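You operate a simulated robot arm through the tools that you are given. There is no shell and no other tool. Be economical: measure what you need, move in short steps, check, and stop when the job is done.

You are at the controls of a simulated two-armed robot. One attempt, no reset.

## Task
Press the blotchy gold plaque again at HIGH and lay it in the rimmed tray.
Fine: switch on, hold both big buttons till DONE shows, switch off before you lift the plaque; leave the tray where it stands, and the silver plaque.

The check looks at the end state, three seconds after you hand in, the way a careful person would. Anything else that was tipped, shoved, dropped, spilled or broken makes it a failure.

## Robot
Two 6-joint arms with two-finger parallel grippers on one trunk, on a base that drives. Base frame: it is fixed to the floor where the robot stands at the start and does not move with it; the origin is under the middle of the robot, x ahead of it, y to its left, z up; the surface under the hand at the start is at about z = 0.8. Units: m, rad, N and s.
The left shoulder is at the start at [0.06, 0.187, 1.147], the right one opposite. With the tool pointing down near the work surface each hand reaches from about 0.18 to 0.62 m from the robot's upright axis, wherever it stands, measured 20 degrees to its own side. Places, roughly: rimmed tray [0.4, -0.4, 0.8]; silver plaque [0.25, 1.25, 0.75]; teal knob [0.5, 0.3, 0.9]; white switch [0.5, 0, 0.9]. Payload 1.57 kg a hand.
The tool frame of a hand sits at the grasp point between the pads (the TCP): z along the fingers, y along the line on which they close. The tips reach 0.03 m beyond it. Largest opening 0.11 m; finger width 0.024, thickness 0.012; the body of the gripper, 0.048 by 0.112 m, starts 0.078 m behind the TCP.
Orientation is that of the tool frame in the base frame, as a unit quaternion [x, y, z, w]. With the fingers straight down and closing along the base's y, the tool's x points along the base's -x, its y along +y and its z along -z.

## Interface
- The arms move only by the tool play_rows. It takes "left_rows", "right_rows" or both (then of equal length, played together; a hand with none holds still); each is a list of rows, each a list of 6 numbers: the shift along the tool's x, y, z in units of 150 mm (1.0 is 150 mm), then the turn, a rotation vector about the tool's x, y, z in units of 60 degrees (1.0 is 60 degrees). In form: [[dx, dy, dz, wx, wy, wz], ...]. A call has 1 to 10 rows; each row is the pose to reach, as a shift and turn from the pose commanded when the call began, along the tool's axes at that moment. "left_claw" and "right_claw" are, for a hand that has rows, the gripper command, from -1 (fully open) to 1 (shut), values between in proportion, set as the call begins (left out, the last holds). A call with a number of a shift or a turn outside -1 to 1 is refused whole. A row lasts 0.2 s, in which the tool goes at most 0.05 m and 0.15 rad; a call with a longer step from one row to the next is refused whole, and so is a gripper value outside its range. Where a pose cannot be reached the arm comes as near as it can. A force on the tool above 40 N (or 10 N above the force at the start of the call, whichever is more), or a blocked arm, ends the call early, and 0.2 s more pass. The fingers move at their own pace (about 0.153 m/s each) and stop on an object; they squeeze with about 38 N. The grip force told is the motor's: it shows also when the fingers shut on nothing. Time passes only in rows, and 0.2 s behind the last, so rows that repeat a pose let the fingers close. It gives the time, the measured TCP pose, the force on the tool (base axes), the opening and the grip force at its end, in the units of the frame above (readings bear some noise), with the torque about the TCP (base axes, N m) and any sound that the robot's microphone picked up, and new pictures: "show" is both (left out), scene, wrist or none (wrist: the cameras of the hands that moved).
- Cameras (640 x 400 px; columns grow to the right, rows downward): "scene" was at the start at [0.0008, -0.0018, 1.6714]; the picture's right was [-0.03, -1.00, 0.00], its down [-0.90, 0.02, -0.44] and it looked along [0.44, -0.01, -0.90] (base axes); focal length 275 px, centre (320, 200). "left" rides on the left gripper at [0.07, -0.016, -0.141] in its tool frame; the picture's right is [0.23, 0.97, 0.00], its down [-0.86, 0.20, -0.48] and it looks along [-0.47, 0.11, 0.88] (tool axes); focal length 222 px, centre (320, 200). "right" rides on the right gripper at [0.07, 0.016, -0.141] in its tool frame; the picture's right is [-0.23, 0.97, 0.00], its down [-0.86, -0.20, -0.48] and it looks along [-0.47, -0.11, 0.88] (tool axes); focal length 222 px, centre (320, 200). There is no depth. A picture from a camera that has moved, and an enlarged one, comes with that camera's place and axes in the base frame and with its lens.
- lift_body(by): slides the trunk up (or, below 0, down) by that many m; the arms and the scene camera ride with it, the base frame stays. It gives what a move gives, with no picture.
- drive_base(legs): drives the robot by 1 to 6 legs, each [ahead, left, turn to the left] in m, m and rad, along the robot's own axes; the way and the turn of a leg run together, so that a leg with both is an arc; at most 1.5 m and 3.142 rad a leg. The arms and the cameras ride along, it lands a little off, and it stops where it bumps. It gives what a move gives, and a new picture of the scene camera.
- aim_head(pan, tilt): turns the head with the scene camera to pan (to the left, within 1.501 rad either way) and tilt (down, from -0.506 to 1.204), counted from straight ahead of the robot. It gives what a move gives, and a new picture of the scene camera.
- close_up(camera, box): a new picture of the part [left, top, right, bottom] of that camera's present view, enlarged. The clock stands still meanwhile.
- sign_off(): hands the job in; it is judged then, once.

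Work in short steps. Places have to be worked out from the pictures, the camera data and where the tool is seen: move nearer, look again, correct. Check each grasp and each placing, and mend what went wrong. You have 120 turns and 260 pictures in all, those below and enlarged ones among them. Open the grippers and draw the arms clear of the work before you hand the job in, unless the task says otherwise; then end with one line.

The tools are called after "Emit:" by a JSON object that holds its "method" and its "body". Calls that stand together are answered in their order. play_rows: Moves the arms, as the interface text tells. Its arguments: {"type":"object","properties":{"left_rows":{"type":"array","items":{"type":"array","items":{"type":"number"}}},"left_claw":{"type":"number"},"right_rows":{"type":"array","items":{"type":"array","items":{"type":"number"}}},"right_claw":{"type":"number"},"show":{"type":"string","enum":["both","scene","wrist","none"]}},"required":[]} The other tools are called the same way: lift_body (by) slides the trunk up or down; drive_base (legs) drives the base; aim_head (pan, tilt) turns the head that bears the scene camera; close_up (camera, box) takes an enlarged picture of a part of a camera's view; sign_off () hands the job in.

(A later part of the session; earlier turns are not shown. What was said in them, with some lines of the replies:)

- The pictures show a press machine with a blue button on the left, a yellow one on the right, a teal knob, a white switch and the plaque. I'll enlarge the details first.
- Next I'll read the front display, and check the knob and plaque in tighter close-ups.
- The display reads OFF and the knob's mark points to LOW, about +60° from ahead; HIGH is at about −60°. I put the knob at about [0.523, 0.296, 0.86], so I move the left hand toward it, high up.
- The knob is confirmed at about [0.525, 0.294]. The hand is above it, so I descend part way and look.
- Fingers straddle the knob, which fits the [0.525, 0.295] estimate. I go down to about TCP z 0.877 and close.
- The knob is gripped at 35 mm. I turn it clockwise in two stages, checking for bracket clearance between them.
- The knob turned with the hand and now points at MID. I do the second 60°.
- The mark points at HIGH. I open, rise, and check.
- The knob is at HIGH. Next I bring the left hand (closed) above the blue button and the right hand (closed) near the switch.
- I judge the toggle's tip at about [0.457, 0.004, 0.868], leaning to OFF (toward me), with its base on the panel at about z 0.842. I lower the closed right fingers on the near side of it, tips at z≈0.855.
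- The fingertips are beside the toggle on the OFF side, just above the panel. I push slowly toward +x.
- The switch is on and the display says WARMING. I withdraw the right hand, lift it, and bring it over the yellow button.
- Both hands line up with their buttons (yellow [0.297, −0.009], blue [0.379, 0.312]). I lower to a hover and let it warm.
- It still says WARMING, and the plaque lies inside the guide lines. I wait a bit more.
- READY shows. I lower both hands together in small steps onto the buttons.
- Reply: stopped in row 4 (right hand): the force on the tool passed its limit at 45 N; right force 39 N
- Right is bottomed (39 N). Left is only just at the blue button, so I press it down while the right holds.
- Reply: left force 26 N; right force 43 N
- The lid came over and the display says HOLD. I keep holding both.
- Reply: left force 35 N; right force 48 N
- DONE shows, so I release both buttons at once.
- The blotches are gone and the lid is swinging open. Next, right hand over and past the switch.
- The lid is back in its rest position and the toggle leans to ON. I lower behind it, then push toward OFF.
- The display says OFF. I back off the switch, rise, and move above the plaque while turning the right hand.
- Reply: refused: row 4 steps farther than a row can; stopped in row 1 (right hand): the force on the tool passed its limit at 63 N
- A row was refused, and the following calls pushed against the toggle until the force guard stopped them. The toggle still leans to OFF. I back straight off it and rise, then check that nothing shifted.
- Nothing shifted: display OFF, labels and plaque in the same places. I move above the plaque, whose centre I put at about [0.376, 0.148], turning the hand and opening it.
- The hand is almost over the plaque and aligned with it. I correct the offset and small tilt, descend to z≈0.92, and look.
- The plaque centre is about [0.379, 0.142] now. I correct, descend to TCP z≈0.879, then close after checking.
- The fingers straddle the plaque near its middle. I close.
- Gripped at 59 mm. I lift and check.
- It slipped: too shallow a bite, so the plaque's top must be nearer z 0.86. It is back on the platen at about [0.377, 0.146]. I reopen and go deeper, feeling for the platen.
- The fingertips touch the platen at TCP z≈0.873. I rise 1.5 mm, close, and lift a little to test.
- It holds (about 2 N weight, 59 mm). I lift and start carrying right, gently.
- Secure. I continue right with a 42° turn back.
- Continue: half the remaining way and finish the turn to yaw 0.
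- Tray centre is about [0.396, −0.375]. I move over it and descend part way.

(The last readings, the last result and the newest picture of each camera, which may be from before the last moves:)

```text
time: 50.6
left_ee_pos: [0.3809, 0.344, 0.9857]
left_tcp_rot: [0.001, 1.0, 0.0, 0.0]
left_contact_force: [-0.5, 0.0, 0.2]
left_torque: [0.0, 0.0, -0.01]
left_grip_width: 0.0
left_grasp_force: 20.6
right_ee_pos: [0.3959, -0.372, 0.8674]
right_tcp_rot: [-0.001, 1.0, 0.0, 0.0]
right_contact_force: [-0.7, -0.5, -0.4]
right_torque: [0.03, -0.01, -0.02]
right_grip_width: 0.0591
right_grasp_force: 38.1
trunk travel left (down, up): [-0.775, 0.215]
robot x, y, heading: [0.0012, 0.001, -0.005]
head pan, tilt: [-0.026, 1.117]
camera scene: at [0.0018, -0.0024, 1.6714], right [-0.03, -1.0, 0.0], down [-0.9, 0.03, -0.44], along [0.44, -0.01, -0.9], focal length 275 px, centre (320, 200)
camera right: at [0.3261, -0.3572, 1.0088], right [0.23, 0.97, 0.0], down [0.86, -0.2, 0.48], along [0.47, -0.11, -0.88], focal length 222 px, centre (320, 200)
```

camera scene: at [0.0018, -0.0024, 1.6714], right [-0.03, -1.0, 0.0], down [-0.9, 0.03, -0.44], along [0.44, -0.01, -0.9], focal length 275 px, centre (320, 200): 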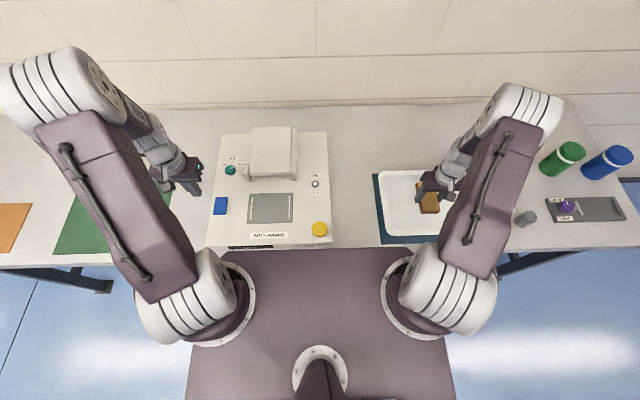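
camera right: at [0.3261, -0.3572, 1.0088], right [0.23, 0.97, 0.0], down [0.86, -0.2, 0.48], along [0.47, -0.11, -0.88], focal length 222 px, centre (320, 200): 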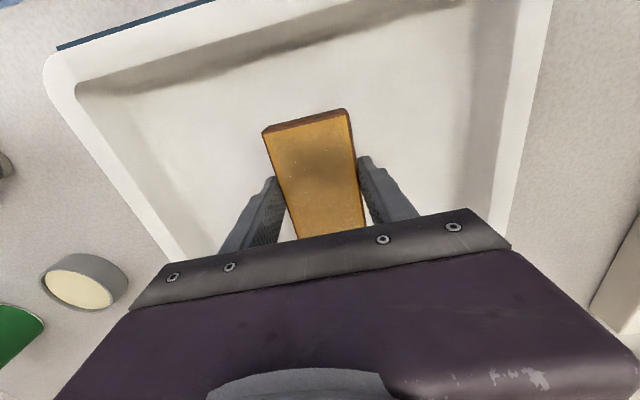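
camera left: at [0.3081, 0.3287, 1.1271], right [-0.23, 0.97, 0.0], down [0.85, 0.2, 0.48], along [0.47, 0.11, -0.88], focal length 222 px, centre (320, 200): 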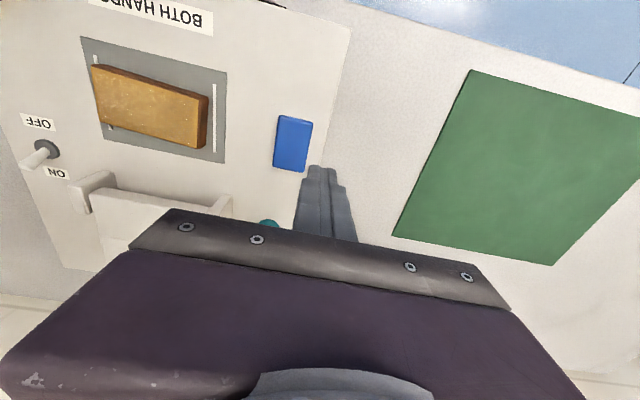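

The plaque is well inside the tray outline. I lower in small steps and feel for the floor.

Emit:
{"method": "play_rows", "body": {"right_rows": [[0, 0, 0.06, 0, 0, 0], [0, 0, 0.11, 0, 0, 0], [0, 0, 0.14, 0, 0, 0], [0, 0, 0.16, 0, 0, 0], [0, 0, 0.18, 0, 0, 0]], "show": "none"}}

```text
time: 51.8
left_ee_pos: [0.3804, 0.3431, 0.985]
left_tcp_rot: [0.001, 1.0, 0.001, 0.0]
left_contact_force: [-0.9, 0.5, 1.2]
left_torque: [0.03, 0.02, -0.03]
left_grip_width: 0.0001
left_grasp_force: 21.5
right_ee_pos: [0.3978, -0.3739, 0.8384]
right_tcp_rot: [-0.001, 1.0, 0.0, -0.001]
right_contact_force: [0.6, 0.1, -1.5]
right_torque: [0.0, 0.0, 0.0]
right_grip_width: 0.0592
right_grasp_force: 38.2
trunk travel left (down, up): [-0.775, 0.215]
robot x, y, heading: [-0.0001, -0.0001, -0.001]
head pan, tilt: [-0.026, 1.117]
```

No contact yet, so lower further in 1.5 mm steps.

Emit:
{"method": "play_rows", "body": {"right_rows": [[0, 0, 0.01, 0, 0, 0], [0, 0, 0.02, 0, 0, 0], [0, 0, 0.03, 0, 0, 0]], "show": "none"}}

```text
time: 52.6
left_ee_pos: [0.3782, 0.3439, 0.9865]
left_tcp_rot: [0.001, 1.0, 0.0, 0.001]
left_contact_force: [0.1, 0.4, 0.3]
left_torque: [0.03, -0.01, 0.0]
left_grip_width: 0.0001
left_grasp_force: 21.5
right_ee_pos: [0.397, -0.3724, 0.8381]
right_tcp_rot: [-0.001, 1.0, -0.001, 0.003]
right_contact_force: [-1.2, -4.0, 23.5]
right_torque: [0.32, 1.06, 0.17]
right_grip_width: 0.059
right_grasp_force: 38.2
trunk travel left (down, up): [-0.775, 0.215]
robot x, y, heading: [-0.0026, -0.0001, 0.0]
head pan, tilt: [-0.026, 1.117]
```

The plaque is on the floor (23 N at z 0.838). I relieve the pressure slightly, open, and rise.

Emit:
{"method": "play_rows", "body": {"right_rows": [[0, 0, -0.02, 0, 0, 0], [0, 0, -0.02, 0, 0, 0]], "show": "none"}}

Emit:
{"method": "play_rows", "body": {"right_rows": [[0, 0, 0, 0, 0, 0], [0, 0, 0, 0, 0, 0], [0, 0, -0.1, 0, 0, 0], [0, 0, -0.4, 0, 0, 0], [0, 0, -0.7, 0, 0, 0], [0, 0, -1.0, 0, 0, 0]], "right_claw": -0.6, "show": "both"}}

```text
time: 53.2
left_ee_pos: [0.3796, 0.3448, 0.985]
left_tcp_rot: [0.001, 1.0, 0.0, 0.001]
left_contact_force: [-0.7, -1.0, -0.3]
left_torque: [0.01, -0.01, -0.03]
left_grip_width: 0.0
left_grasp_force: 21.3
right_ee_pos: [0.3967, -0.3729, 0.8372]
right_tcp_rot: [0.0, 1.0, 0.001, 0.0]
right_contact_force: [0.4, -1.9, 2.4]
right_torque: [-0.18, -0.22, -0.12]
right_grip_width: 0.0594
right_grasp_force: 38.1
trunk travel left (down, up): [-0.775, 0.215]
robot x, y, heading: [0.0003, 0.001, -0.004]
head pan, tilt: [-0.026, 1.117]
```

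```text
time: 54.6
left_ee_pos: [0.3792, 0.3446, 0.9852]
left_tcp_rot: [0.001, 1.0, 0.0, 0.001]
left_contact_force: [-0.4, 0.7, 0.5]
left_torque: [0.0, 0.02, -0.01]
left_grip_width: 0.0
left_grasp_force: 21.2
right_ee_pos: [0.3961, -0.3741, 0.9858]
right_tcp_rot: [-0.001, 1.0, 0.0, 0.0]
right_contact_force: [0.1, -1.1, -0.5]
right_torque: [-0.01, -0.03, 0.02]
right_grip_width: 0.0879
right_grasp_force: 0.0
trunk travel left (down, up): [-0.775, 0.215]
robot x, y, heading: [0.0006, 0.0018, -0.009]
head pan, tilt: [-0.026, 1.117]
camera scene: at [0.0001, -0.0013, 1.6713], right [-0.03, -1.0, 0.0], down [-0.9, 0.02, -0.44], along [0.44, -0.01, -0.9], focal length 275 px, centre (320, 200)
camera right: at [0.3262, -0.3572, 1.1287], right [0.22, 0.97, 0.0], down [0.86, -0.2, 0.48], along [0.47, -0.11, -0.88], focal length 222 px, centre (320, 200)
```

scene: 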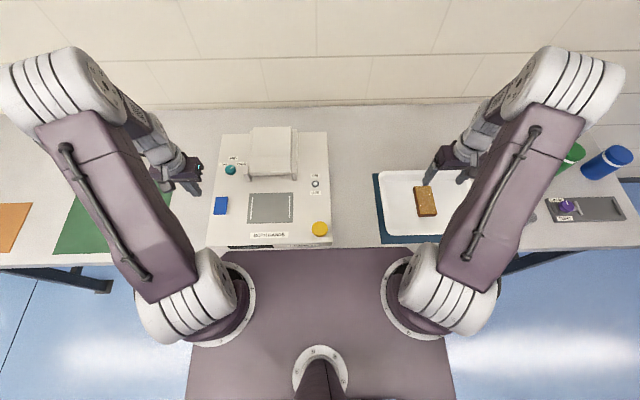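
right: 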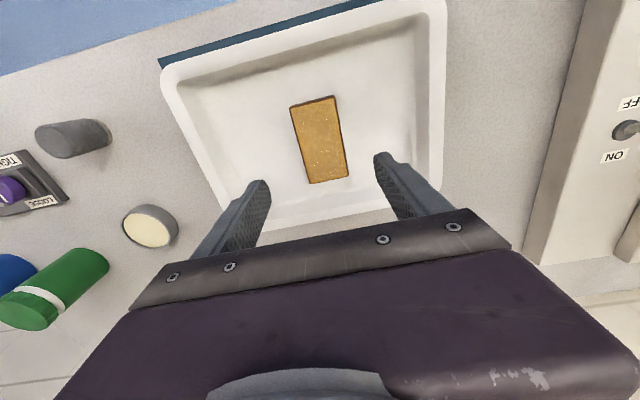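

The plaque lies flat in the tray. I raise both arms clear with open grippers and inspect.

Emit:
{"method": "play_rows", "body": {"left_rows": [[0, 0, -0.25, 0, 0, 0], [0, 0, -0.5, 0, 0, 0], [0, 0, -0.75, 0, 0, 0], [0, 0, -1.0, 0, 0, 0]], "right_rows": [[0.1, 0, -0.25, 0, 0, 0], [0.2, 0, -0.5, 0, 0, 0], [0.3, 0, -0.75, 0, 0, 0], [0.4, 0, -1.0, 0, 0, 0]], "left_claw": -1, "right_claw": -1, "show": "both"}}

Emit:
{"method": "close_up", "body": {"camera": "right", "box": [200, 40, 440, 190]}}

Emit:
{"method": "close_up", "body": {"camera": "scene", "box": [200, 120, 340, 255]}}

```text
time: 55.6
left_ee_pos: [0.3762, 0.3432, 1.1364]
left_tcp_rot: [0.001, 1.0, 0.0, 0.001]
left_contact_force: [-0.8, 1.1, -0.4]
left_torque: [0.0, -0.01, 0.04]
left_grip_width: 0.1102
left_grasp_force: 0.1
right_ee_pos: [0.3337, -0.3745, 1.1375]
right_tcp_rot: [-0.001, 1.0, -0.001, 0.001]
right_contact_force: [0.3, -0.1, -0.2]
right_torque: [0.03, -0.06, 0.02]
right_grip_width: 0.11
right_grasp_force: 0.1
trunk travel left (down, up): [-0.775, 0.215]
robot x, y, heading: [0.004, -0.0007, -0.003]
head pan, tilt: [-0.026, 1.117]
camera scene: at [-0.0019, -0.0016, 1.6713], right [-0.03, -1.0, 0.0], down [-0.9, 0.02, -0.44], along [0.44, -0.01, -0.9], focal length 275 px, centre (320, 200)
camera right: at [0.2633, -0.3577, 1.2799], right [0.23, 0.97, 0.0], down [0.85, -0.2, 0.48], along [0.47, -0.11, -0.88], focal length 222 px, centre (320, 200)
camera left: at [0.3053, 0.327, 1.2781], right [-0.23, 0.97, 0.0], down [0.85, 0.2, 0.48], along [0.47, 0.11, -0.88], focal length 222 px, centre (320, 200)
```

scene: 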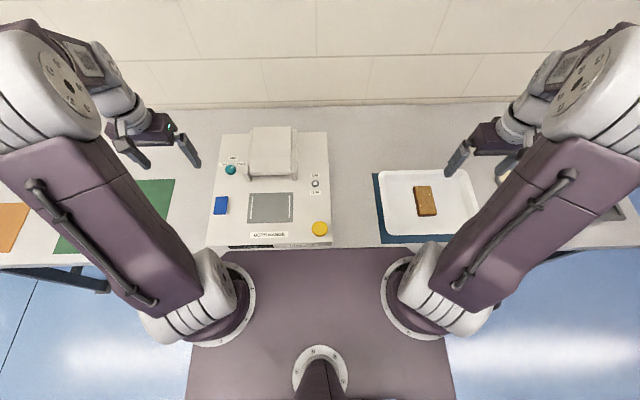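
right: 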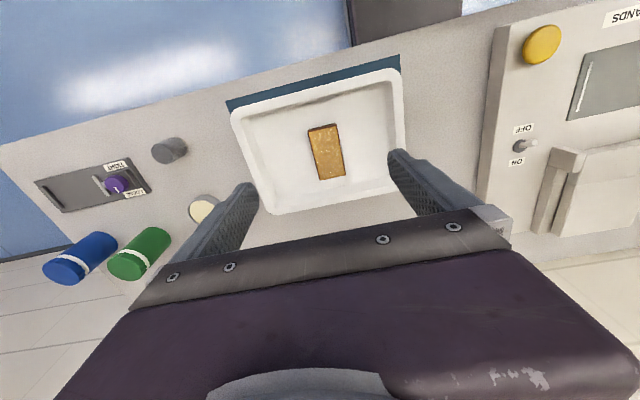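
left: 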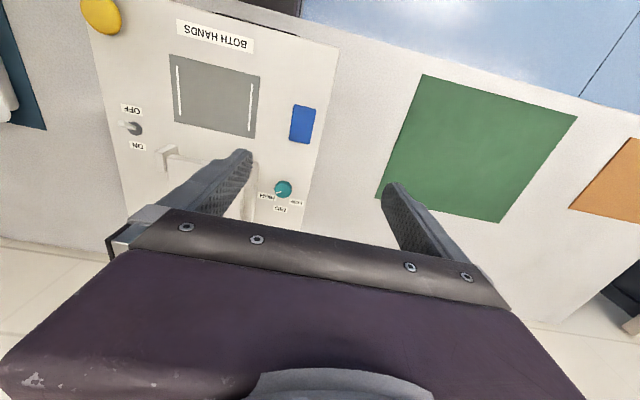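

```text
2.67 times, centred on (320, 115) of right
camera zoom: at [0.2633, -0.3577, 1.2799], right [0.23, 0.97, 0.0], down [0.85, -0.2, 0.48], along [0.47, -0.11, -0.88], focal length 592 px, centre (320, 427)
```

zoom: 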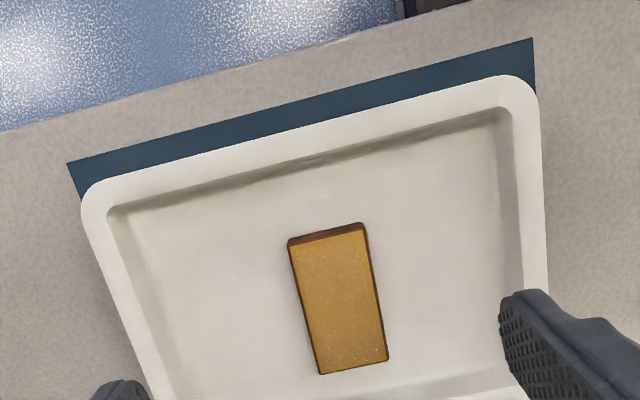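

```text
2.96 times, centred on (270, 188) of scene
camera zoom: at [-0.0019, -0.0016, 1.6713], right [-0.03, -1.0, 0.0], down [-0.9, 0.02, -0.44], along [0.44, -0.01, -0.9], focal length 814 px, centre (468, 237)
```

zoom: 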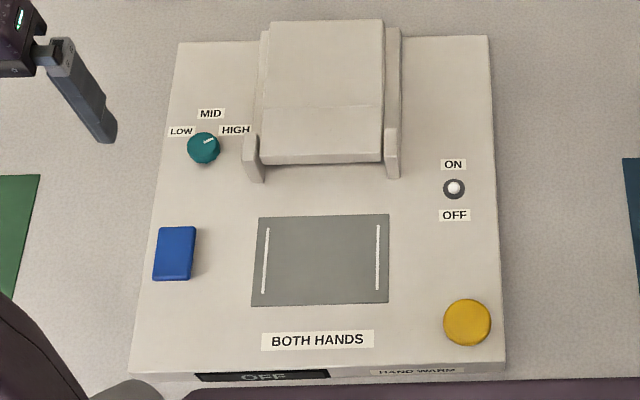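

The plaque is evenly gold and flat in the tray. The tray hasn't moved, the press shows OFF, and both arms are clear with grippers open. I hand in.

Emit:
{"method": "sign_off", "body": {}}

```text
The job is handed in.
```

The gold plaque was pressed at HIGH until DONE showed, the press was switched off before I lifted it, and the plaque now lies flat in the rimmed tray with its white blotches gone. On the way, the right hand pushed briefly against the switch and my first grip on the plaque slipped, but the checks afterwards showed nothing else out of place.
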